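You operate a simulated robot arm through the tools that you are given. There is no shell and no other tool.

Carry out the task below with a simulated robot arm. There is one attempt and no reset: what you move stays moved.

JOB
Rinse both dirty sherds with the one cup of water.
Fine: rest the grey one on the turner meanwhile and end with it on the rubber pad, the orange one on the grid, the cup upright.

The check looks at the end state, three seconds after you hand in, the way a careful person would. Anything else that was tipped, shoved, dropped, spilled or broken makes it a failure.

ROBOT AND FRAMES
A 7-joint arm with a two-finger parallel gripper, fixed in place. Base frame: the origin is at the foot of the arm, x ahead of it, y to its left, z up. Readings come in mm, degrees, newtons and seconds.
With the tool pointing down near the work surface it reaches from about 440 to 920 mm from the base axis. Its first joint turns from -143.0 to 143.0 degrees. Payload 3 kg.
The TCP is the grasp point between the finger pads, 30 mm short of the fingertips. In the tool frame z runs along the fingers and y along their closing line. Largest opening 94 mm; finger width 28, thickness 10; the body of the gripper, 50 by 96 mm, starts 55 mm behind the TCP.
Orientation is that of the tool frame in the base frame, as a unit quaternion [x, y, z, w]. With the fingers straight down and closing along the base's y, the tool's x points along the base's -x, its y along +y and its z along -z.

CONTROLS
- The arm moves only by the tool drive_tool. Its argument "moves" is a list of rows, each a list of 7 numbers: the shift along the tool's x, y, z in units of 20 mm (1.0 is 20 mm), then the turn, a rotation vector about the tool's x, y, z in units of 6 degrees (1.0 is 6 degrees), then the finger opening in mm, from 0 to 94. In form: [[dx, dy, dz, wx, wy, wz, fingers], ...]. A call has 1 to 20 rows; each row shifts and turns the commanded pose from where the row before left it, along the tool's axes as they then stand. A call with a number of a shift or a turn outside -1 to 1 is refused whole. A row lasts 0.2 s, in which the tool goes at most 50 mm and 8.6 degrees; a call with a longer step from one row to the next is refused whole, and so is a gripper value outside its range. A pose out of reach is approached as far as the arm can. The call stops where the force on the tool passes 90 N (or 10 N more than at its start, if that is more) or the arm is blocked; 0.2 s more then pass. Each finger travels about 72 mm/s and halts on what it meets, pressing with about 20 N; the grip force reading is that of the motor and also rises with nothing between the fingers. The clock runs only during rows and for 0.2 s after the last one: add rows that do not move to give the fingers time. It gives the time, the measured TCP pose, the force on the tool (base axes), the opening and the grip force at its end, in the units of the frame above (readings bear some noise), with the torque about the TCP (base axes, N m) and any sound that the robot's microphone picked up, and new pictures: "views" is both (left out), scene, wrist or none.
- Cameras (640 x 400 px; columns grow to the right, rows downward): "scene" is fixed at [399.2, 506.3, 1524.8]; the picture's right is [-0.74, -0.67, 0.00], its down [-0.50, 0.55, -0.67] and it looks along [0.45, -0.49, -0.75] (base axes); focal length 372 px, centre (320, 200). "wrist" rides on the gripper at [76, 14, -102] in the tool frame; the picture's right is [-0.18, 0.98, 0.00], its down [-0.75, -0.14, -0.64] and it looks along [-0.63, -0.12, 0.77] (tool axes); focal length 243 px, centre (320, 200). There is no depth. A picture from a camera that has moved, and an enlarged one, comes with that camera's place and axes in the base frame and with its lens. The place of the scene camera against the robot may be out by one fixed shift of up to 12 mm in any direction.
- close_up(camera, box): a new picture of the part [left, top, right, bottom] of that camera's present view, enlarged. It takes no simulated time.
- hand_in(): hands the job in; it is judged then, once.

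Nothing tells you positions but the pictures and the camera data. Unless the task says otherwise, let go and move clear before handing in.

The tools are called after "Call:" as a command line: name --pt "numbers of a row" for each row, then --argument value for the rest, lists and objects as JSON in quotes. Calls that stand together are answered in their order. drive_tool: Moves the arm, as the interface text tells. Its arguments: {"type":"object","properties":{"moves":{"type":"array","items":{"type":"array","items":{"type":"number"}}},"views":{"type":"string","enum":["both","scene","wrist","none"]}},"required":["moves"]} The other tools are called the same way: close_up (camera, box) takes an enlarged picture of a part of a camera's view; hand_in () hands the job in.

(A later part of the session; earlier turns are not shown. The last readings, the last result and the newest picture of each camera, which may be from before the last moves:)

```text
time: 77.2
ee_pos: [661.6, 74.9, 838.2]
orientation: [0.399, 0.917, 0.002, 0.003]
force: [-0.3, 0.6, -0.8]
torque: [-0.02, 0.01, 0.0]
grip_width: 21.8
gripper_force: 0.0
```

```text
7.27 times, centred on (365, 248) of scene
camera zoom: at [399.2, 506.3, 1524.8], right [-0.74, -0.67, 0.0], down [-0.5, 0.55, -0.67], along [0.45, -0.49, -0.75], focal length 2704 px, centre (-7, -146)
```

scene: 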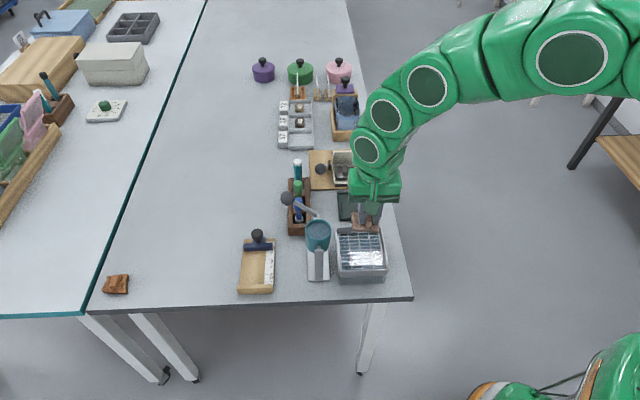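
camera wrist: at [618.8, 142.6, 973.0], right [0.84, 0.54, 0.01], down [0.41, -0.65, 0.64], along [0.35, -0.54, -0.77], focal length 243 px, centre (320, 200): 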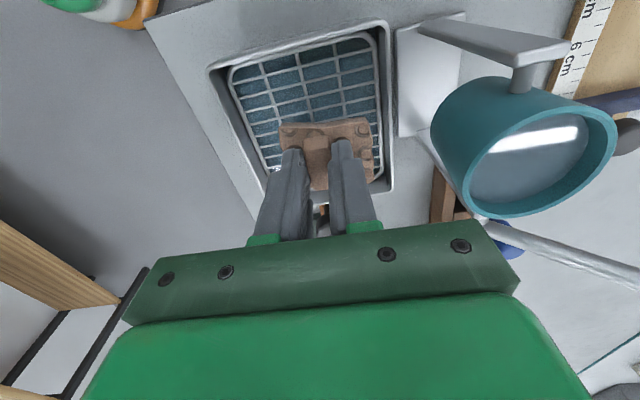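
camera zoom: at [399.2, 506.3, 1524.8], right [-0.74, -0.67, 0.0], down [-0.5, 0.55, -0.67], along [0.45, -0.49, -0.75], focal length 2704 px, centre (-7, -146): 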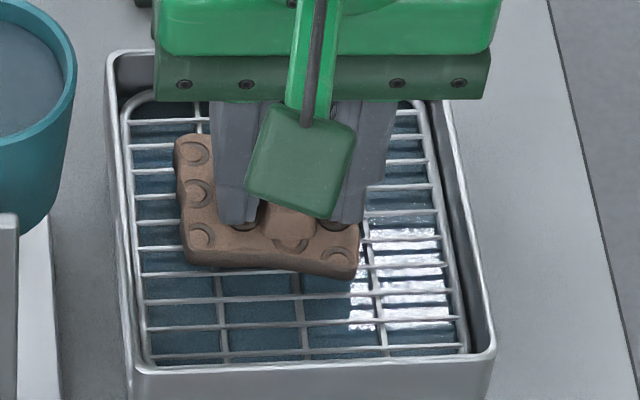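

The orange sherd sits on the grid. I'll retreat upward and go back to the lever ball with the yaw turned for it.

Call:
drive_tool --pt "0 0 0 0 0 0 32" --pt "0 0 0 0 0 0 40" --pt "0 0 -0.95 0 0 0 44" --pt "0 0 -0.95 0 0 0 60" --pt "0 0 -0.95 0 0 0 80" --pt "0 0 -0.95 0 0 0 94" --pt "0 0 -0.95 0 0 0 94" --pt "0 0 -0.95 0 0 0 94" --pt "0 0 -0.95 0 0 0 94" --pt "0 0 -0.95 0 0 0 94" --pt "0 0 -0.95 0 0 0 94" --pt "-0.308 0.924 0 0 0 0 94" --pt "-0.308 0.924 0 0 0 0 94" --pt "-0.308 0.924 0 0 0 0 94" --pt "-0.308 0.924 0 0 0 0 94" --pt "-0.308 0.924 0 0 0 0 94" --pt "-0.308 0.924 0 0 0 0 94" --pt "-0.308 0.924 0 0 0 0 94" --pt "-0.308 0.924 0 0 0 0 94" --pt "-0.308 0.924 0 0 0 0 94" --views "none"

Call:
drive_tool --pt "0 0 0 0 0 -0.9625 94" --pt "0 0 0 0 0 -0.9625 94" --pt "0 0 0 0 0 -0.9625 94" --pt "0 0 0 0 0 -0.9625 94" --pt "0 0 0 0 0 -0.9625 94" --pt "0 0 0 0 0 -0.9625 94" --pt "0 0 0 0 0 -0.9625 94" --pt "0 0 0 0 0 -0.9625 94" --pt "0 0 0 0 0 -0.9625 94" --pt "0 0 0 0 0 -0.9625 94" --pt "0 0 0 0 0 -0.9625 94" --pt "0 0 0 0 0 -0.9625 94" --pt "0 0 0 0 0 -0.9625 94" --pt "0 0 0 0 0 -0.9625 94" --pt "0 0 0 0 0 -0.9625 94" --pt "0 0 0 0 0 -0.9625 94" --pt "0 0 0 0 0 0 94" --views "both"

Call:
close_up --camera "scene" --box '[280, 130, 400, 290]'

Call:
close_up --camera "wrist" --box '[200, 0, 440, 230]'

```text
time: 81.4
ee_pos: [820.1, 147.9, 1010.7]
orientation: [0.4, 0.917, 0.002, 0.002]
force: [-0.4, -0.3, -0.2]
torque: [0.01, -0.01, 0.0]
grip_width: 94.4
gripper_force: 0.0
```

```text
time: 85.0
ee_pos: [819.4, 147.3, 1009.9]
orientation: [-0.387, 0.922, 0.0, 0.003]
force: [0.2, 0.1, -0.3]
torque: [-0.02, 0.0, -0.01]
grip_width: 94.0
gripper_force: 0.1
camera wrist: at [755.7, 103.1, 1112.3], right [-0.57, 0.82, 0.0], down [0.63, 0.44, 0.65], along [0.53, 0.37, -0.76], focal length 243 px, centre (320, 200)
```

scene: 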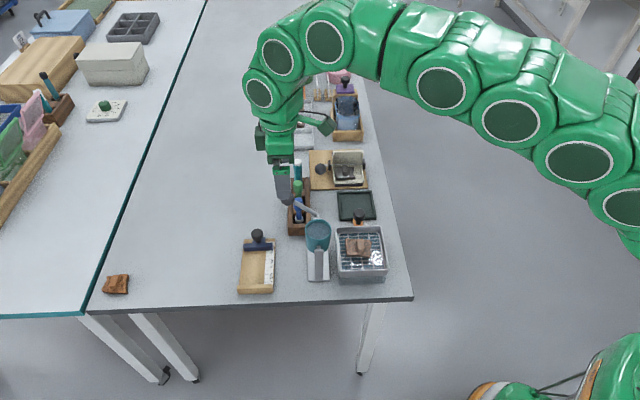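
wrist: 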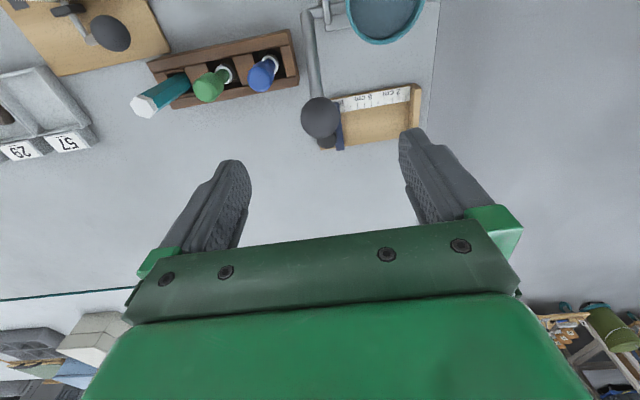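

```text
2.50 times, centred on (340, 210) of scene
camera zoom: at [399.2, 506.3, 1524.8], right [-0.74, -0.67, 0.0], down [-0.5, 0.55, -0.67], along [0.45, -0.49, -0.75], focal length 930 px, centre (270, 175)
```

zoom: 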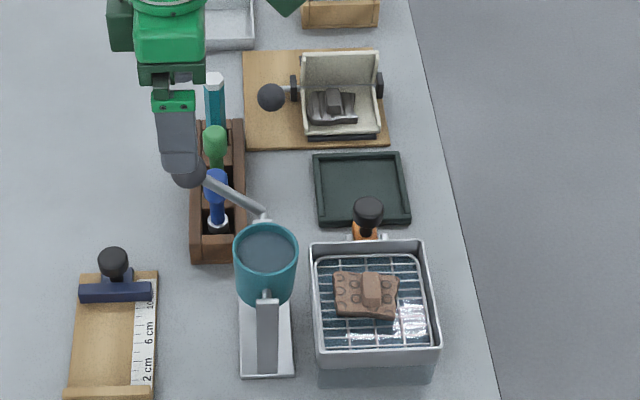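

```text
1.74 times, centred on (320, 115) of wrist
camera zoom: at [755.7, 103.1, 1112.3], right [-0.57, 0.82, 0.0], down [0.63, 0.44, 0.65], along [0.53, 0.37, -0.76], focal length 422 px, centre (320, 348)
```

zoom: 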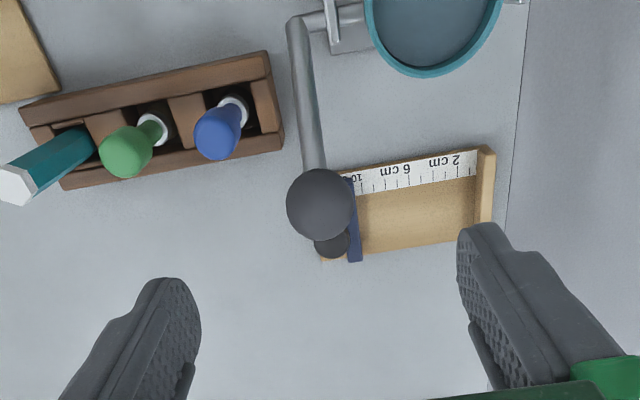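

Everything is in place: the orange sherd on the grid, the grey one on the turner, and the pad empty. I'll lower and grip the lever ball again.

Call:
drive_tool --pt "0 0.03 0.86 0 0 0 94" --pt "0 0.03 0.86 0 0 0 94" --pt "0 0 0.86 0 0 0 94" --pt "0 0 0.86 0 0 0 94" --pt "0 0 0.86 0 0 0 94" --pt "0 0 0 0 0 0 60" --pt "0 0 0 0 0 0 40" --pt "0 0 0 0 0 0 27" --pt "0 0 0 0 0 0 27" --pt "0 0 0 0 0 0 27" --views "wrist"

Call:
close_up --camera "scene" --box '[280, 190, 400, 290]'

```text
time: 87.2
ee_pos: [818.3, 146.7, 922.5]
orientation: [-0.386, 0.923, -0.001, 0.003]
force: [7.3, -7.4, 1.6]
torque: [-0.15, 0.03, 0.0]
grip_width: 33.3
gripper_force: 5.0
camera wrist: at [754.2, 102.8, 1025.7], right [-0.57, 0.82, 0.0], down [0.63, 0.44, 0.65], along [0.53, 0.37, -0.76], focal length 243 px, centre (320, 200)
```

wrist: 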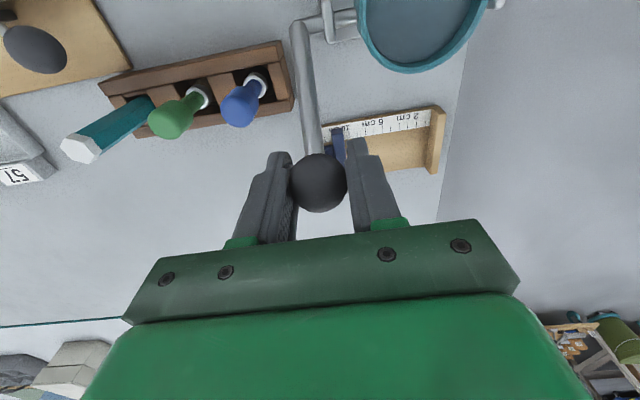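

```text
4.00 times, centred on (340, 240) of scene
camera zoom: at [399.2, 506.3, 1524.8], right [-0.74, -0.67, 0.0], down [-0.5, 0.55, -0.67], along [0.45, -0.49, -0.75], focal length 1487 px, centre (240, 40)
```

zoom: 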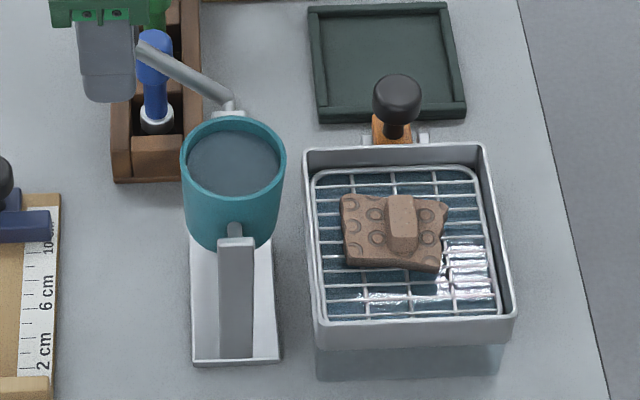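

One finger is pushing alone, so I'll shift 1 mm along the axis to even the grip.

Call:
drive_tool --pt "0 -0.06 0 0 0 0 27" --pt "0 0 0 0 0 0 27" --pt "0 0 0 0 0 0 27" --views "none"

```text
time: 88.0
ee_pos: [819.7, 146.2, 922.9]
orientation: [-0.386, 0.922, 0.001, 0.002]
force: [-8.8, -7.1, -7.6]
torque: [-0.16, 0.25, -0.01]
grip_width: 31.6
gripper_force: 44.8
```

The grip is firm now. I'll tip to about 50°, below the pour threshold.

Call:
drive_tool --pt "0.505 0 -0.555 0 0 0 27" --pt "0.59 0 -0.46 0 0 0 27" --pt "0.665 0 -0.345 0 0 0 27" --pt "0.715 0 -0.23 0 0 0 27" --pt "0.7 0 -0.1 0 0 0 27" --views "none"

Call:
close_up --camera "scene" --box '[280, 190, 400, 290]'

```text
time: 89.2
ee_pos: [776.0, 102.8, 959.4]
orientation: [-0.386, 0.922, -0.001, 0.003]
force: [-8.9, 12.9, 7.3]
torque: [0.34, 0.1, 0.01]
grip_width: 35.5
gripper_force: 7.7
```

```text
4.00 times, centred on (340, 240) of scene
camera zoom: at [399.2, 506.3, 1524.8], right [-0.74, -0.67, 0.0], down [-0.5, 0.55, -0.67], along [0.45, -0.49, -0.75], focal length 1487 px, centre (240, 40)
```

zoom: 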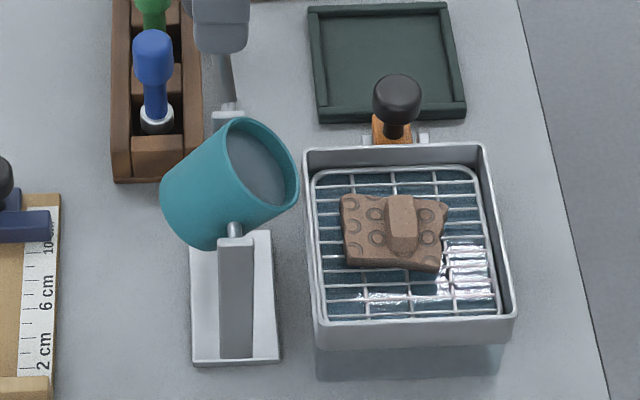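

The cup is at about 47° with no flow, and the grip is slightly off-centre. I'll correct by 1 mm and let it settle.

Call:
drive_tool --pt "0 0.06 0 0 0 0 26" --pt "0 0 0 0 0 0 26" --pt "0 0 0 0 0 0 26" --views "wrist"

```text
time: 90.0
ee_pos: [777.3, 103.6, 959.4]
orientation: [-0.386, 0.922, 0.0, 0.003]
force: [-9.3, 9.2, 5.9]
torque: [0.11, 0.19, 0.03]
grip_width: 33.2
gripper_force: 6.5
camera wrist: at [712.1, 58.6, 1061.0], right [-0.57, 0.82, 0.0], down [0.63, 0.44, 0.65], along [0.53, 0.37, -0.76], focal length 243 px, centre (320, 200)
```

wrist: 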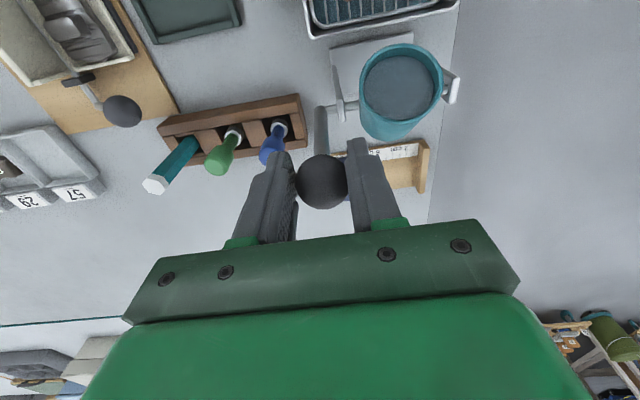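

Call:
drive_tool --pt "0 0.08 0 0 0 0 26" --pt "0 0 0 0 0 0 26" --pt "0 0 0 0 0 0 26" --views "none"

```text
time: 90.8
ee_pos: [774.1, 103.0, 958.4]
orientation: [-0.386, 0.922, -0.001, 0.004]
force: [2.5, 5.6, 6.7]
torque: [0.32, -0.38, -0.02]
grip_width: 31.8
gripper_force: 44.8
```

The grip is even again. I'll tip on past the pour threshold and check.

Call:
drive_tool --pt "0.26 0 -0.01 0 0 0 26" --pt "0.26 0 0.0 0 0 0 26" --pt "0.25 0 0.02 0 0 0 26" --pt "0.24 0 0.04 0 0 0 26" --views "none"

Call:
close_up --camera "scene" --box '[290, 200, 400, 285]'

Call:
close_up --camera "scene" --box '[338, 228, 388, 268]'

```text
time: 91.8
ee_pos: [758.9, 88.7, 957.4]
orientation: [-0.385, 0.923, -0.002, 0.004]
force: [24.4, -7.0, 14.3]
torque: [0.74, -1.25, -0.17]
grip_width: 31.5
gripper_force: 44.5
```

```text
4.71 times, centred on (345, 242) of scene
camera zoom: at [399.2, 506.3, 1524.8], right [-0.74, -0.67, 0.0], down [-0.5, 0.55, -0.67], along [0.45, -0.49, -0.75], focal length 1750 px, centre (202, 0)
```

zoom: 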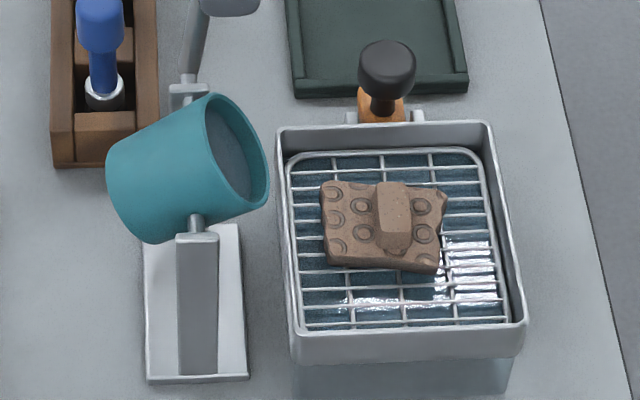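

```text
10.00 times, centred on (363, 248) of scene
camera zoom: at [399.2, 506.3, 1524.8], right [-0.74, -0.67, 0.0], down [-0.5, 0.55, -0.67], along [0.45, -0.49, -0.75], focal length 3718 px, centre (-110, -280)
```

zoom: 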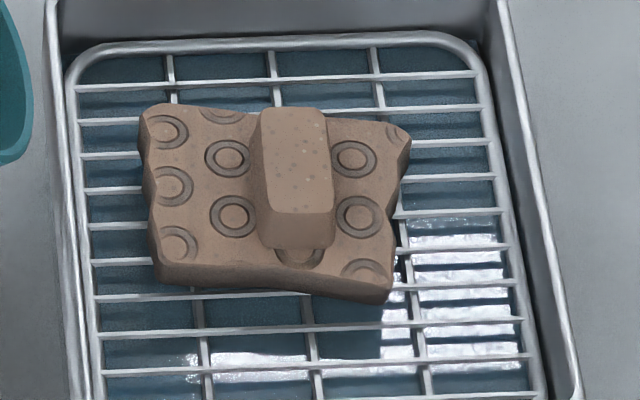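

No stream at the angle that poured before, so the cup is partly emptied and needs more tilt. I'll go on in small steps.

Call:
drive_tool --pt "0.25 0 0.05 0 0 0 26" --views "none"

Call:
close_up --camera "scene" --box '[290, 200, 400, 285]'

```text
time: 92.2
ee_pos: [756.5, 85.3, 956.2]
orientation: [-0.386, 0.922, -0.001, 0.004]
force: [24.7, -9.7, 19.5]
torque: [0.85, -1.2, -0.16]
grip_width: 31.8
gripper_force: 44.7
```

```text
4.71 times, centred on (345, 242) of scene
camera zoom: at [399.2, 506.3, 1524.8], right [-0.74, -0.67, 0.0], down [-0.5, 0.55, -0.67], along [0.45, -0.49, -0.75], focal length 1750 px, centre (202, 0)
```

zoom: 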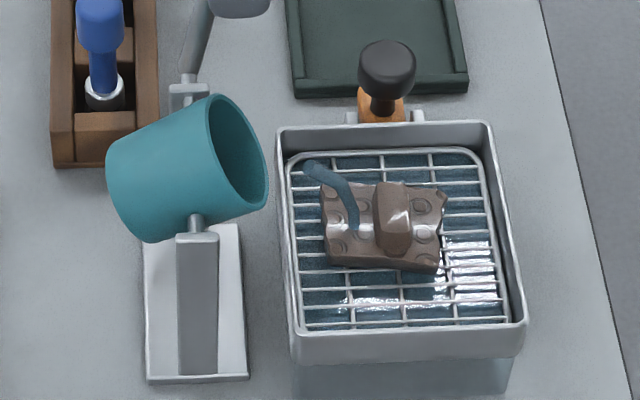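

The second pour is running onto the orange sherd. I'll hold briefly so it finishes, then look.

Call:
drive_tool --pt "0 0 0 0 0 0 26" --pt "0 0 0 0 0 0 26" --pt "0 0 0 0 0 0 26" --views "none"

Call:
close_up --camera "scene" --box '[290, 200, 400, 285]'

Call:
close_up --camera "scene" --box '[338, 228, 388, 268]'

Call:
close_up --camera "scene" --box '[300, 210, 345, 250]'

```text
time: 93.0
ee_pos: [757.0, 84.4, 957.1]
orientation: [-0.386, 0.923, -0.002, 0.004]
force: [24.5, -18.0, 31.3]
torque: [0.67, -1.11, -0.15]
grip_width: 31.7
gripper_force: 45.0
```

```text
4.71 times, centred on (345, 242) of scene
camera zoom: at [399.2, 506.3, 1524.8], right [-0.74, -0.67, 0.0], down [-0.5, 0.55, -0.67], along [0.45, -0.49, -0.75], focal length 1750 px, centre (202, 0)
```

zoom: 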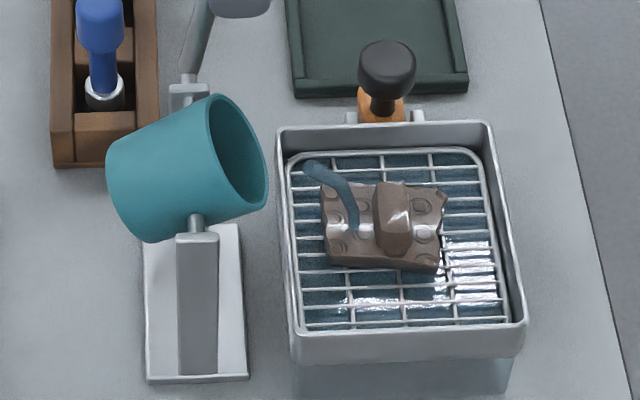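

```text
10.00 times, centred on (363, 248) of scene
camera zoom: at [399.2, 506.3, 1524.8], right [-0.74, -0.67, 0.0], down [-0.5, 0.55, -0.67], along [0.45, -0.49, -0.75], focal length 3718 px, centre (-110, -280)
```

zoom: 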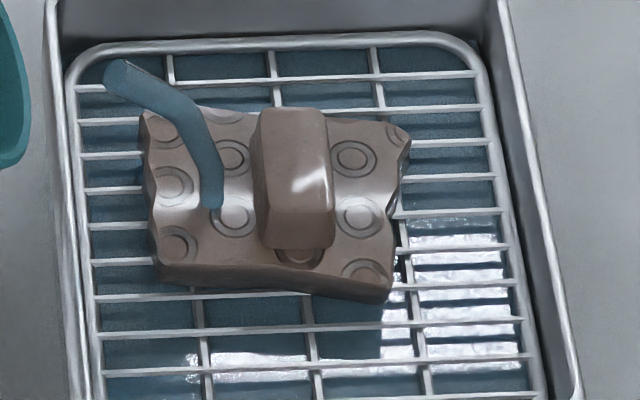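

```text
10.00 times, centred on (322, 230) of scene
camera zoom: at [399.2, 506.3, 1524.8], right [-0.74, -0.67, 0.0], down [-0.5, 0.55, -0.67], along [0.45, -0.49, -0.75], focal length 3718 px, centre (295, -100)
```

zoom: 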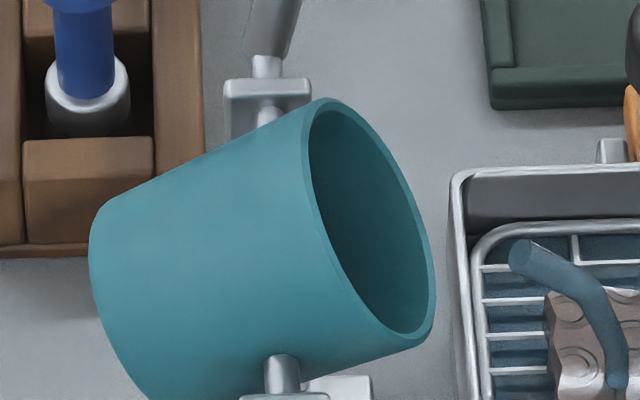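

The cup is empty and the orange sherd is washed. I'll return the cup upright along the arc.

Call:
drive_tool --pt "-0.9 -0.06 -0.12 0 0 0 26" --pt "-0.745 0 0.05 0 0 0 26" --pt "-0.715 0 0.2 0 0 0 26" --views "none"

Call:
close_up --camera "scene" --box '[280, 190, 400, 290]'

```text
time: 93.8
ee_pos: [790.4, 117.5, 954.3]
orientation: [-0.386, 0.922, 0.0, 0.002]
force: [7.2, -8.1, 2.8]
torque: [-0.19, -0.01, 0.04]
grip_width: 32.6
gripper_force: 5.6
```

```text
4.00 times, centred on (340, 240) of scene
camera zoom: at [399.2, 506.3, 1524.8], right [-0.74, -0.67, 0.0], down [-0.5, 0.55, -0.67], along [0.45, -0.49, -0.75], focal length 1487 px, centre (240, 40)
```

zoom: 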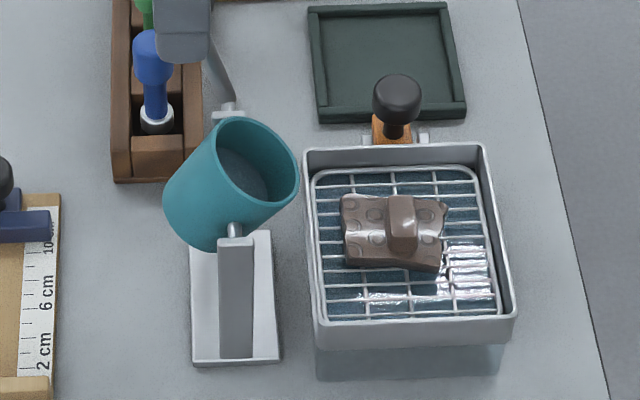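

Call:
drive_tool --pt "-0.695 -0.05 0.28 0 0 0 26" --pt "-0.64 0 0.39 0 0 0 26" --pt "-0.56 0 0.5 0 0 0 26" --pt "-0.29 0 0.345 0 0 0 26" --pt "0 0 0 0 0 0 26" --views "wrist"

Call:
close_up --camera "scene" --box '[280, 190, 400, 290]'

Call:
close_up --camera "scene" --box '[300, 205, 345, 255]'

```text
time: 95.0
ee_pos: [821.0, 149.9, 922.8]
orientation: [-0.387, 0.922, 0.0, 0.002]
force: [-19.6, -17.7, 14.2]
torque: [-0.58, 0.7, -0.1]
grip_width: 32.2
gripper_force: 45.2
camera wrist: at [757.4, 105.1, 1025.1], right [-0.57, 0.82, 0.0], down [0.63, 0.44, 0.64], along [0.53, 0.37, -0.76], focal length 243 px, centre (320, 200)
```

wrist: 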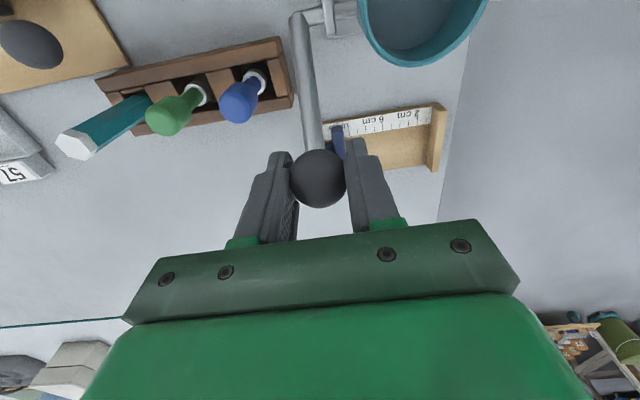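

```text
4.00 times, centred on (340, 240) of scene
camera zoom: at [399.2, 506.3, 1524.8], right [-0.74, -0.67, 0.0], down [-0.5, 0.55, -0.67], along [0.45, -0.49, -0.75], focal length 1487 px, centre (240, 40)
```

zoom: 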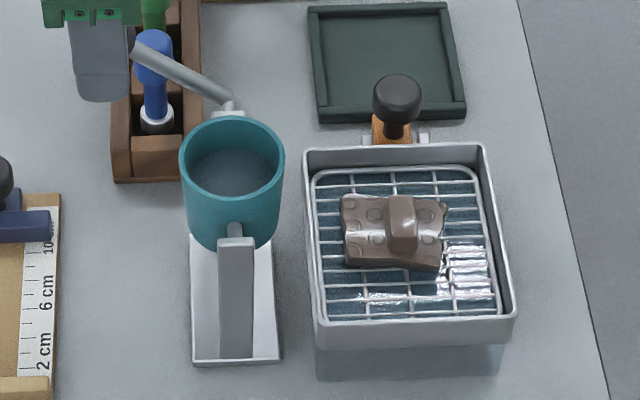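

```text
8.00 times, centred on (322, 230) of scene
camera zoom: at [399.2, 506.3, 1524.8], right [-0.74, -0.67, 0.0], down [-0.5, 0.55, -0.67], along [0.45, -0.49, -0.75], focal length 2974 px, centre (300, -40)
```

zoom: 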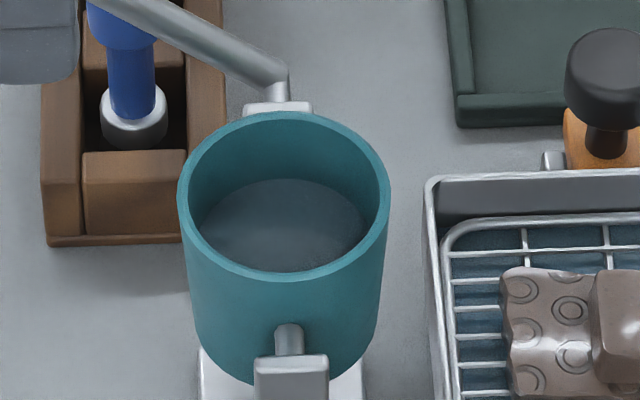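

The cup is back upright against its stop, about half full. I'll look closely at both sherds' condition before going on.

Call:
close_up --camera "scene" --box '[340, 232, 388, 268]'

Call:
close_up --camera "scene" --box '[325, 145, 375, 195]'

Call:
close_up --camera "scene" --box '[95, 265, 140, 300]'

```text
11.11 times, centred on (364, 250) of scene
camera zoom: at [399.2, 506.3, 1524.8], right [-0.74, -0.67, 0.0], down [-0.5, 0.55, -0.67], along [0.45, -0.49, -0.75], focal length 4131 px, centre (-169, -356)
```

zoom: 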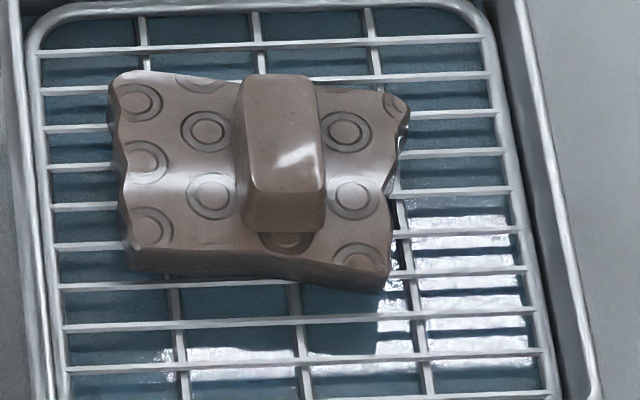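

```text
8.00 times, centred on (350, 170) of scene
camera zoom: at [399.2, 506.3, 1524.8], right [-0.74, -0.67, 0.0], down [-0.5, 0.55, -0.67], along [0.45, -0.49, -0.75], focal length 2974 px, centre (80, 440)
```

zoom: 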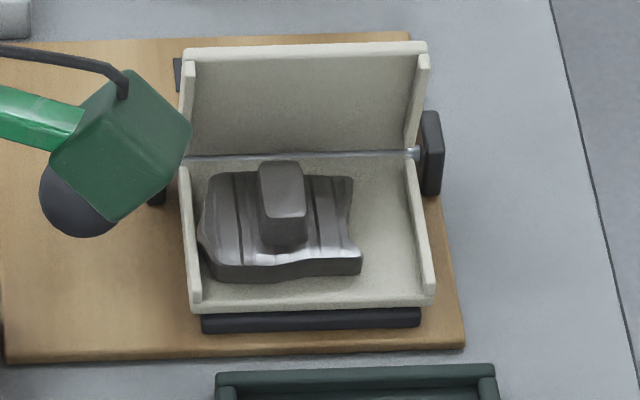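

```text
11.43 times, centred on (118, 282) of scene
camera zoom: at [399.2, 506.3, 1524.8], right [-0.74, -0.67, 0.0], down [-0.5, 0.55, -0.67], along [0.45, -0.49, -0.75], focal length 4249 px, centre (2634, -743)
```

zoom: 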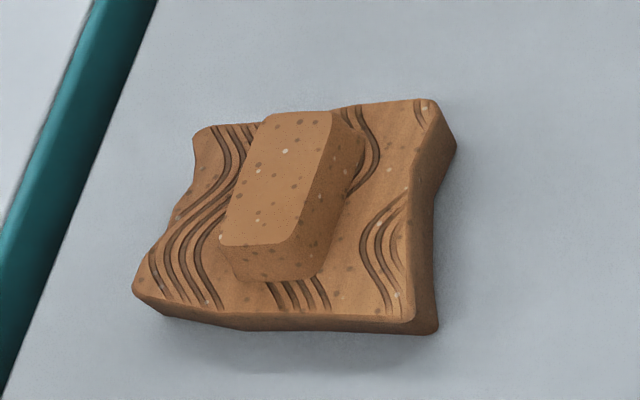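

Both sherds have changed from dusty matte to clean and wet, and the cup is against its upright stop. I'll relax the push, release the ball, rise, and fetch the grey sherd from the turner.

Call:
drive_tool --pt "0.06 0 -0.04 0 0 0 26" --pt "0 0 0 0 0 0 40" --pt "0 0 0 0 0 0 70" --pt "0 0 0 0 0 0 94" --pt "0 0 0 0 0 0 94" --pt "0 0 -0.5 0 0 0 94" --pt "0 0 -0.9 0 0 0 94" --pt "0 0 -0.9 0 0 0 94" --pt "0 0 -0.9 0 0 0 94" --pt "0 0 -0.9 0 0 0 94" --views "both"

Call:
close_up --camera "scene" --box '[280, 190, 400, 290]'

```text
time: 97.2
ee_pos: [821.3, 148.7, 1006.1]
orientation: [-0.387, 0.922, -0.001, 0.003]
force: [-0.2, -0.7, -0.9]
torque: [-0.01, 0.03, 0.0]
grip_width: 94.0
gripper_force: 0.0
camera wrist: at [757.4, 103.5, 1108.6], right [-0.57, 0.82, 0.0], down [0.63, 0.44, 0.65], along [0.53, 0.37, -0.76], focal length 243 px, centre (320, 200)
```

scene: 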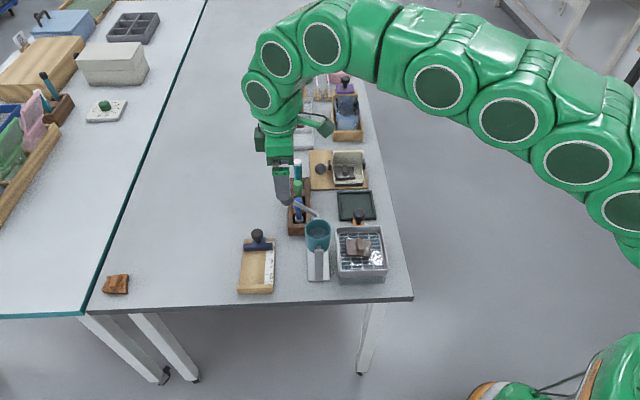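
wrist: 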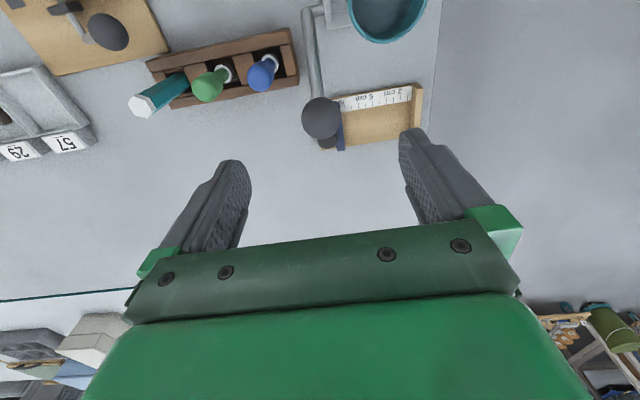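

```text
4.00 times, centred on (340, 240) of scene
camera zoom: at [399.2, 506.3, 1524.8], right [-0.74, -0.67, 0.0], down [-0.5, 0.55, -0.67], along [0.45, -0.49, -0.75], focal length 1487 px, centre (240, 40)
```

zoom: 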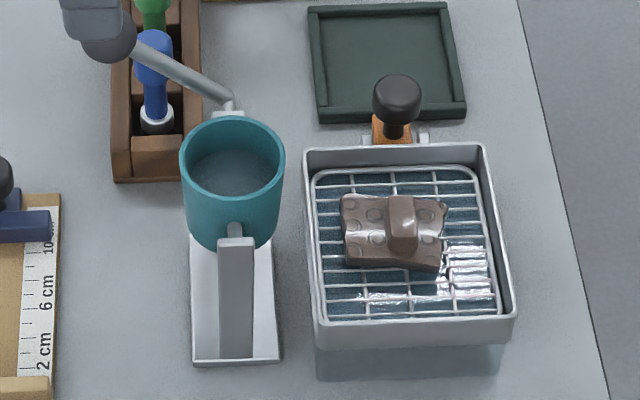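

The cup stands upright on its own. I'll yaw back and move above the grey sherd on the turner.

Call:
drive_tool --pt "0 0 0 0 0 0.96 94" --pt "0 0 0 0 0 0.96 94" --pt "0 0 0 0 0 0.96 94" --pt "0 0 0 0 0 0.96 94" --pt "0 0 0 0 0 0.96 94" --pt "0 0 0 0 0 0.96 94" --pt "0 0 0 0 0 0.96 94" --pt "0 0 0 0 0 0.96 94" --pt "0 0 0 0 0 0.96 94" --pt "0 0 0 0 0 0.96 94" --pt "0 0 0 0 0 0.96 94" --pt "0 0 0 0 0 0.96 94" --pt "0 0 0 0 0 0.96 94" --pt "0 0 0 0 0 0.96 94" --pt "0 0 0 0 0 0.96 94" --pt "0 0 0 0 0 0.96 94" --views "none"

Call:
drive_tool --pt "-0.95 -0.653 0 0 0 0 80" --pt "-0.95 -0.653 0 0 0 0 70" --pt "-0.95 -0.653 0 0 0 0 60" --pt "-0.95 -0.653 0 0 0 0 50" --pt "-0.95 -0.653 0 0 0 0 50" --pt "-0.95 -0.653 0 0 0 0 50" --pt "-0.95 -0.653 0 0 0 0 50" --pt "-0.95 -0.653 0 0 0 0 50" --pt "-0.95 -0.653 0 0 0 0 50" --pt "-0.95 -0.653 0 0 0 0 50" --pt "-0.95 -0.653 0 0 0 0 50" --pt "-0.95 -0.653 0 0 0 0 50" --pt "0 0 0 0 0 0 50" --views "wrist"

Call:
close_up --camera "wrist" --box '[250, 20, 390, 150]'

```text
time: 100.6
ee_pos: [821.2, 148.7, 1005.4]
orientation: [0.397, 0.918, 0.002, 0.003]
force: [-0.9, 0.8, 0.0]
torque: [0.02, 0.0, 0.03]
grip_width: 94.0
gripper_force: 0.0
```

```text
time: 103.4
ee_pos: [861.2, -124.4, 1003.1]
orientation: [0.396, 0.918, 0.002, 0.003]
force: [0.6, -0.7, -0.1]
torque: [0.01, -0.02, 0.01]
grip_width: 49.9
gripper_force: 0.1
camera wrist: at [819.6, -59.1, 1106.0], right [0.84, 0.54, 0.01], down [0.41, -0.65, 0.64], along [0.35, -0.54, -0.77], focal length 243 px, centre (320, 200)
```

wrist: 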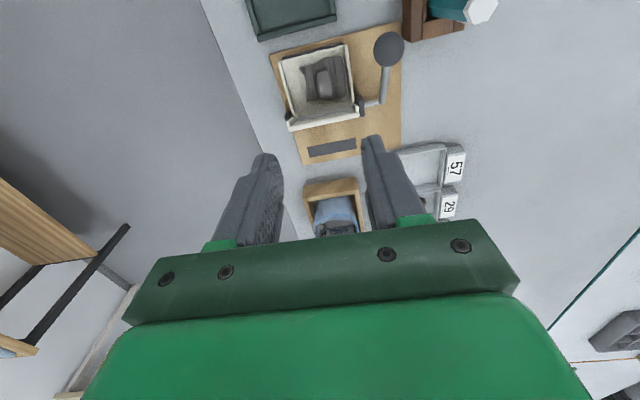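

```text
3.08 times, centred on (320, 85) of wrist
camera zoom: at [819.6, -59.1, 1106.0], right [0.84, 0.54, 0.01], down [0.41, -0.65, 0.64], along [0.35, -0.54, -0.77], focal length 746 px, centre (320, 554)
```

zoom: 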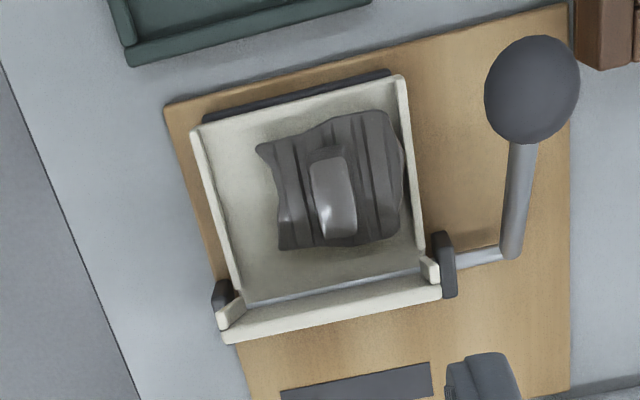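

The grey block is at about (869, -124, 783). I'll align over it and descend most of the way.

Call:
drive_tool --pt "-0.268 0.277 0 0 0 0 50" --pt "0 0 0.95 0 0 0 48" --pt "0 0 0.95 0 0 0 46" --pt "0 0 0.95 0 0 0 44" --pt "0 0 0.95 0 0 0 44" --pt "0 0 0.95 0 0 0 44" --pt "0 0 0.95 0 0 0 44" --pt "0 0 0.95 0 0 0 44" --pt "0 0 0.95 0 0 0 44" --pt "0 0 0.8 0 0 0 44" --pt "0 0 0 0 0 0 44" --views "wrist"

Call:
close_up --camera "wrist" --box '[240, 60, 400, 240]'

Call:
close_up --camera "scene" --box '[310, 140, 380, 200]'

```text
time: 105.8
ee_pos: [871.3, -124.8, 836.3]
orientation: [0.396, 0.918, 0.002, 0.002]
force: [-0.6, 0.4, -0.9]
torque: [0.02, -0.01, -0.01]
grip_width: 43.9
gripper_force: 0.0
camera wrist: at [829.2, -59.5, 938.6], right [0.84, 0.54, 0.01], down [0.41, -0.65, 0.64], along [0.35, -0.54, -0.77], focal length 243 px, centre (320, 200)
```

wrist: 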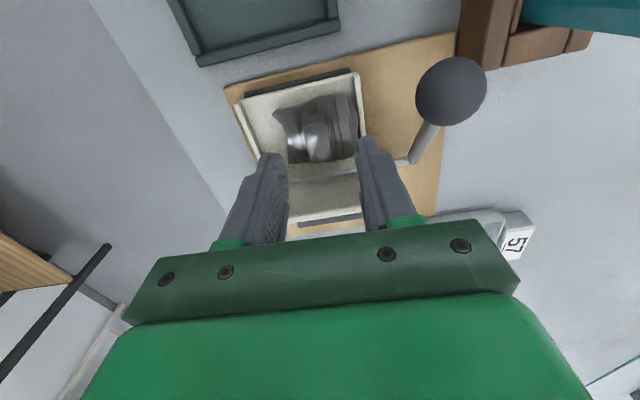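

```text
2.22 times, centred on (320, 150) of wrist
camera zoom: at [829.2, -59.5, 938.6], right [0.84, 0.54, 0.01], down [0.41, -0.65, 0.64], along [0.35, -0.54, -0.77], focal length 539 px, centre (320, 311)
```

zoom: 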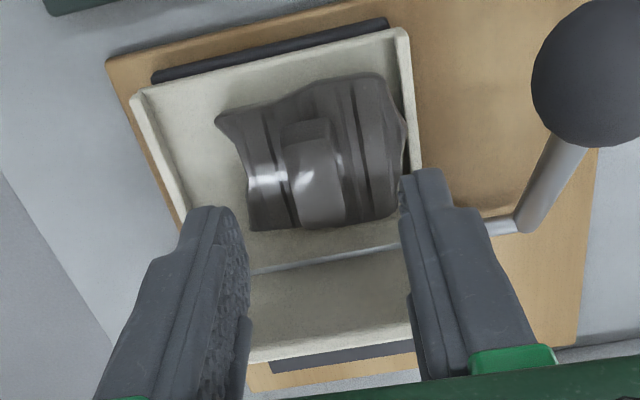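

```text
6.67 times, centred on (345, 170) of scene
camera zoom: at [399.2, 506.3, 1524.8], right [-0.74, -0.67, 0.0], down [-0.5, 0.55, -0.67], along [0.45, -0.49, -0.75], focal length 2479 px, centre (153, 400)
```

zoom: 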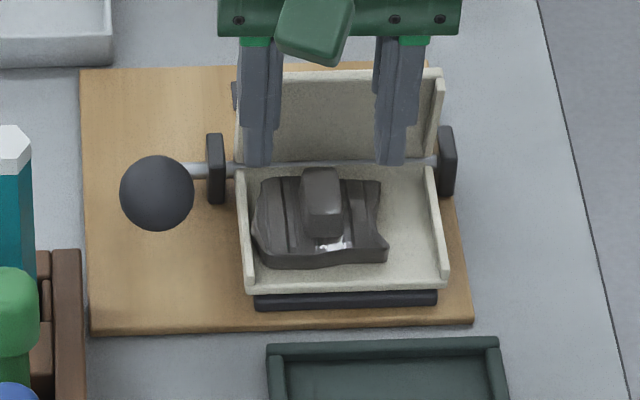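

The block is directly beneath. I'll narrow the opening to stay clear of the cradle's side rim and lower gently.

Call:
drive_tool --pt "0 -0.08 0 0 0 0 32" --pt "0 0 0 0 0 0 32" --pt "0 0 0.6 0 0 0 32" --pt "0 0 0.5 0 0 0 32" --pt "0 0 0 0 0 0 32" --views "none"

Call:
close_up --camera "wrist" --box '[240, 60, 400, 240]'

Call:
close_up --camera "scene" --box '[310, 140, 380, 200]'

```text
time: 107.0
ee_pos: [870.3, -126.7, 815.2]
orientation: [0.396, 0.918, 0.001, 0.002]
force: [0.0, 0.6, 0.2]
torque: [-0.01, 0.01, 0.01]
grip_width: 32.0
gripper_force: 0.0
```

```text
2.22 times, centred on (320, 150) of wrist
camera zoom: at [828.0, -61.1, 917.3], right [0.84, 0.54, 0.01], down [0.41, -0.65, 0.64], along [0.35, -0.54, -0.77], focal length 539 px, centre (320, 311)
```

zoom: 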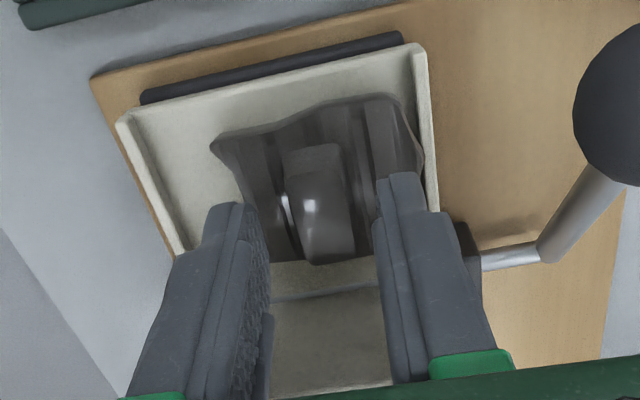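

```text
6.67 times, centred on (345, 170) of scene
camera zoom: at [399.2, 506.3, 1524.8], right [-0.74, -0.67, 0.0], down [-0.5, 0.55, -0.67], along [0.45, -0.49, -0.75], focal length 2479 px, centre (153, 400)
```

zoom: 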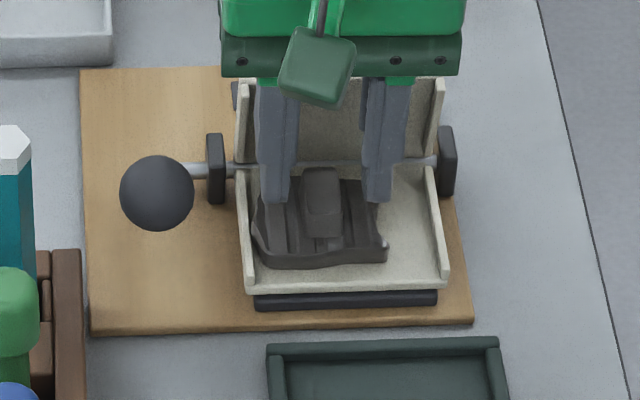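

Call:
drive_tool --pt "0 0 0.2 0 0 0 32" --pt "0 0 0 0 0 0 32" --views "none"

Call:
drive_tool --pt "0 0 0.18 0 0 0 32" --pt "0 0 0 0 0 0 32" --views "none"

Call:
close_up --camera "scene" --box '[310, 140, 380, 200]'

```text
time: 107.6
ee_pos: [869.9, -126.8, 812.1]
orientation: [0.397, 0.918, 0.002, 0.003]
force: [0.3, -0.6, -0.1]
torque: [0.02, 0.01, 0.01]
grip_width: 32.2
gripper_force: 0.0
```

```text
time: 108.2
ee_pos: [870.1, -127.8, 806.3]
orientation: [0.396, 0.918, 0.002, 0.003]
force: [-0.8, 0.7, 0.2]
torque: [-0.03, 0.0, -0.02]
grip_width: 32.1
gripper_force: 0.0
```

```text
6.67 times, centred on (345, 170) of scene
camera zoom: at [399.2, 506.3, 1524.8], right [-0.74, -0.67, 0.0], down [-0.5, 0.55, -0.67], along [0.45, -0.49, -0.75], focal length 2479 px, centre (153, 400)
```

zoom: 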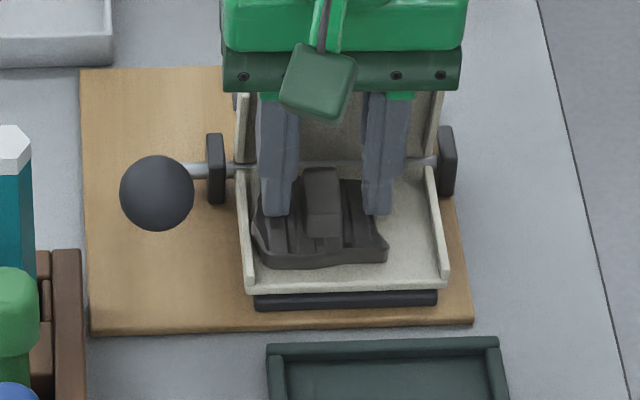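

Call:
drive_tool --pt "0 0 0.05 0 0 0 32" --pt "0 0 0 0 0 0 24" --pt "0 0 0 0 0 0 14" --pt "0 0 0 0 0 0 10" --pt "0 0 0 0 0 0 10" --pt "0 0 0 0 0 0 10" --views "none"

Call:
drive_tool --pt "0 0 -0.2 0 0 0 10" --pt "0 0 -0.4 0 0 0 10" --pt "0 0 -0.8 0 0 0 10" --pt "0 0 0 0 0 0 10" --views "wrist"

Call:
close_up --camera "scene" --box '[310, 140, 380, 200]'

```text
time: 109.6
ee_pos: [869.7, -126.8, 806.1]
orientation: [0.396, 0.918, 0.002, 0.003]
force: [-0.4, -0.1, 1.3]
torque: [0.0, -0.03, -0.04]
grip_width: 16.2
gripper_force: 20.3
```

```text
time: 110.6
ee_pos: [870.9, -125.8, 835.7]
orientation: [0.397, 0.918, 0.002, 0.003]
force: [-0.3, -0.5, -0.7]
torque: [0.0, 0.0, -0.04]
grip_width: 16.0
gripper_force: 19.4
camera wrist: at [828.6, -61.2, 937.2], right [0.84, 0.54, 0.0], down [0.41, -0.65, 0.64], along [0.35, -0.54, -0.77], focal length 243 px, centre (320, 200)
```

wrist: 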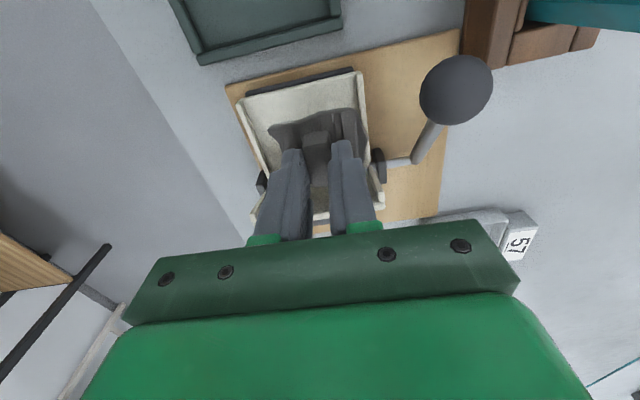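

```text
6.67 times, centred on (345, 170) of scene
camera zoom: at [399.2, 506.3, 1524.8], right [-0.74, -0.67, 0.0], down [-0.5, 0.55, -0.67], along [0.45, -0.49, -0.75], focal length 2479 px, centre (153, 400)
```

zoom: 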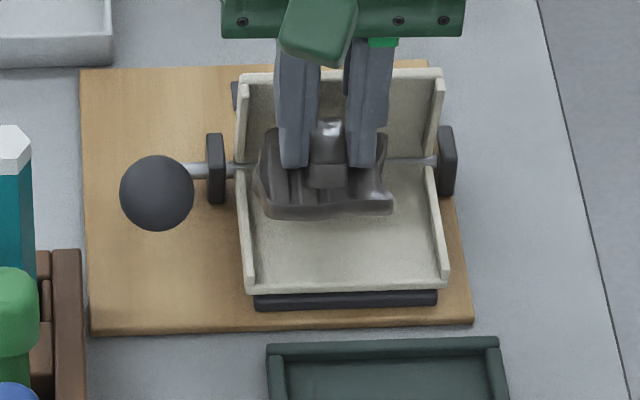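

The grey sherd lifted cleanly and the turner is undisturbed. I'll raise it and carry it to above the empty pad.

Call:
drive_tool --pt "0 0 -0.8 0 0 0 10" --pt "0 0 -0.8 0 0 0 10" --pt "0 0 -0.8 0 0 0 10" --pt "0 0 -0.8 0 0 0 10" --pt "0.896 -0.211 0 0 0 0 10" --pt "0.896 -0.211 0 0 0 0 10" --pt "0.896 -0.211 0 0 0 0 10" --pt "0.896 -0.211 0 0 0 0 10" --pt "0.896 -0.211 0 0 0 0 10" --pt "0.896 -0.211 0 0 0 0 10" --pt "0 0 0 0 0 0 10" --views "both"

Call:
close_up --camera "scene" --box '[320, 150, 400, 240]'

Call:
close_up --camera "wrist" --box '[200, 0, 440, 230]'

```text
time: 113.0
ee_pos: [777.9, -65.0, 899.0]
orientation: [0.396, 0.918, 0.002, 0.002]
force: [0.1, -0.5, -1.1]
torque: [0.02, -0.04, -0.02]
grip_width: 16.0
gripper_force: 20.1
camera wrist: at [735.5, -0.5, 1001.9], right [0.84, 0.54, 0.0], down [0.41, -0.65, 0.64], along [0.35, -0.54, -0.77], focal length 243 px, centre (320, 200)
```

scene: 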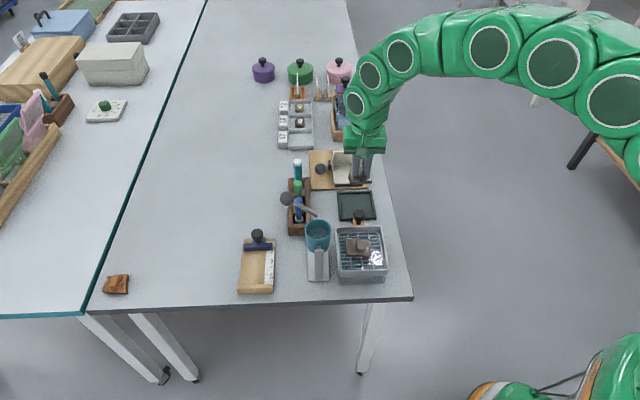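
wrist: 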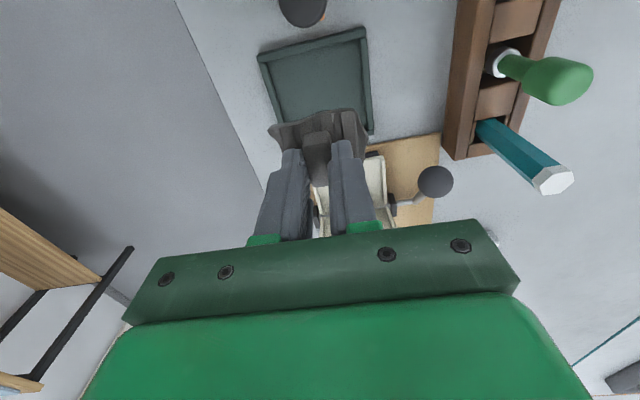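

```text
4.44 times, centred on (360, 195) of scene
camera zoom: at [399.2, 506.3, 1524.8], right [-0.74, -0.67, 0.0], down [-0.5, 0.55, -0.67], along [0.45, -0.49, -0.75], focal length 1652 px, centre (142, 222)
```

zoom: 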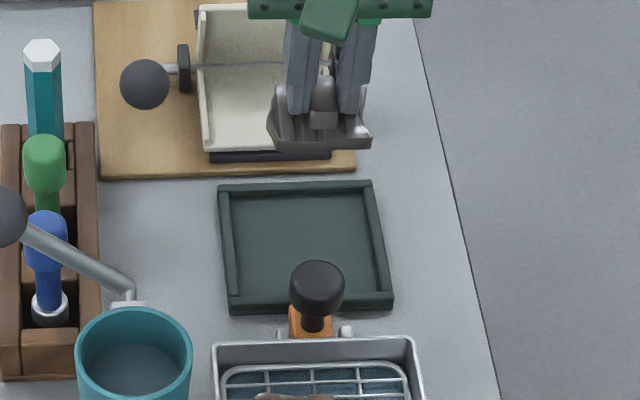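

```text
1.74 times, centred on (320, 115) of wrist
camera zoom: at [735.5, -0.5, 1001.9], right [0.84, 0.54, 0.0], down [0.41, -0.65, 0.64], along [0.35, -0.54, -0.77], focal length 422 px, centre (320, 348)
```

zoom: 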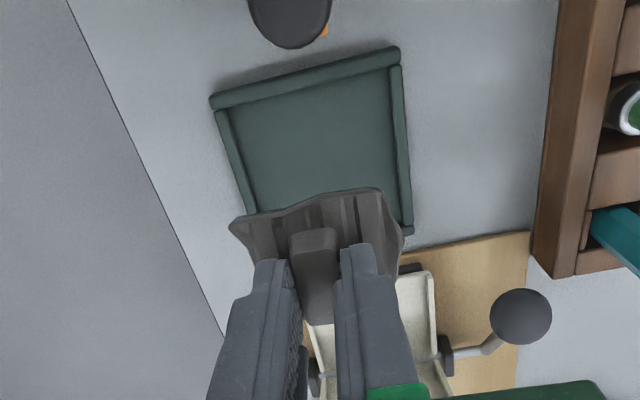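

I'm centred over the pad, and contact should come near TCP z ≈ 791. I'll descend to about 802 and check.

Call:
drive_tool --pt "0 0.04 0.95 0 0 0 10" --pt "0 0 0.95 0 0 0 10" --pt "0 0 0.95 0 0 0 10" --pt "0 0 0.95 0 0 0 10" --pt "0 0 0.7 0 0 0 10" --pt "0 0 0.3 0 0 0 10" --pt "0 0 0 0 0 0 10" --views "wrist"

Call:
close_up --camera "scene" --box '[330, 170, 390, 230]'

Call:
close_up --camera "wrist" --box '[240, 60, 400, 240]'

```text
time: 114.6
ee_pos: [780.4, -64.6, 801.7]
orientation: [0.396, 0.918, 0.002, 0.002]
force: [0.3, 0.2, -0.3]
torque: [0.01, -0.01, 0.01]
grip_width: 16.1
gripper_force: 19.4
camera wrist: at [738.1, -0.1, 904.7], right [0.84, 0.54, 0.0], down [0.41, -0.65, 0.64], along [0.35, -0.54, -0.77], focal length 243 px, centre (320, 200)
```

wrist: 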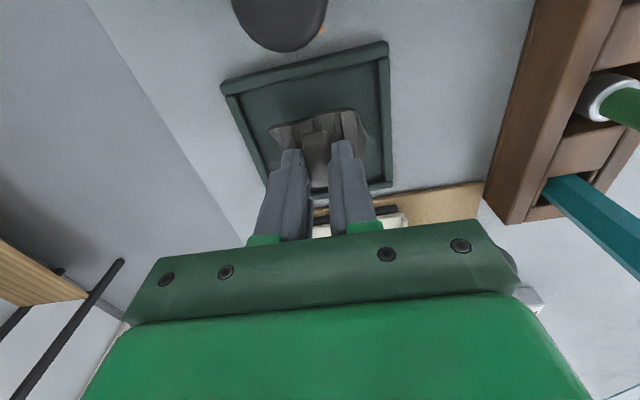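

```text
6.67 times, centred on (360, 200) of scene
camera zoom: at [399.2, 506.3, 1524.8], right [-0.74, -0.67, 0.0], down [-0.5, 0.55, -0.67], along [0.45, -0.49, -0.75], focal length 2479 px, centre (53, 200)
```

zoom: 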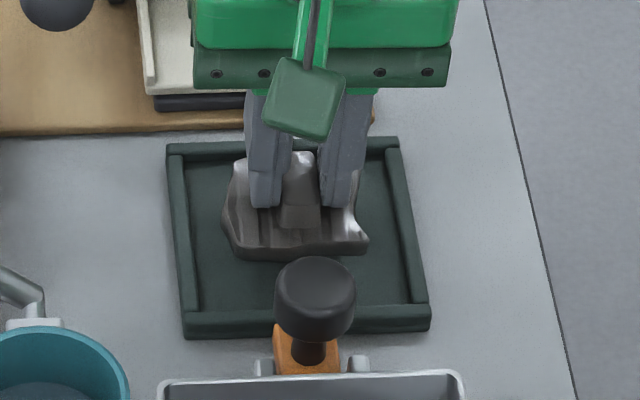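

```text
2.22 times, centred on (320, 150) of wrist
camera zoom: at [738.1, -0.1, 904.7], right [0.84, 0.54, 0.0], down [0.41, -0.65, 0.64], along [0.35, -0.54, -0.77], focal length 539 px, centre (320, 311)
```

zoom: 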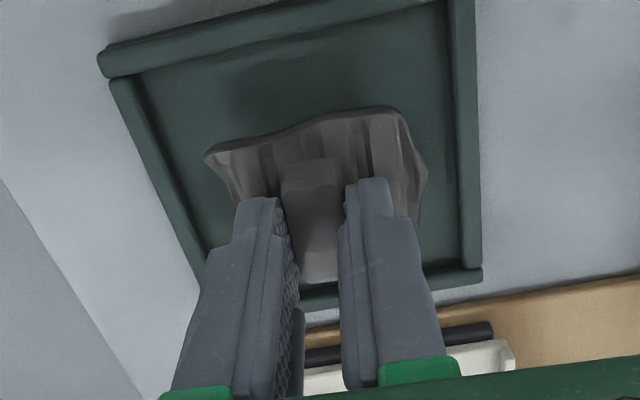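

Centred within the pad. I'll lower in small steps with force checks.

Call:
drive_tool --pt "0 0 0.3 0 0 0 10" --pt "0 0 0 0 0 0 10" --views "none"

Call:
drive_tool --pt "0 0 0.12 0 0 0 10" --pt "0 0 0 0 0 0 10" --views "none"

```text
time: 115.2
ee_pos: [779.6, -65.7, 797.2]
orientation: [0.396, 0.918, 0.001, 0.003]
force: [-0.9, 0.1, -1.2]
torque: [0.0, -0.03, 0.03]
grip_width: 16.4
gripper_force: 20.1
```

```text
time: 115.8
ee_pos: [780.1, -65.0, 794.9]
orientation: [0.396, 0.918, 0.002, 0.003]
force: [-0.6, -0.3, -0.8]
torque: [0.01, 0.0, 0.05]
grip_width: 16.3
gripper_force: 20.2
```

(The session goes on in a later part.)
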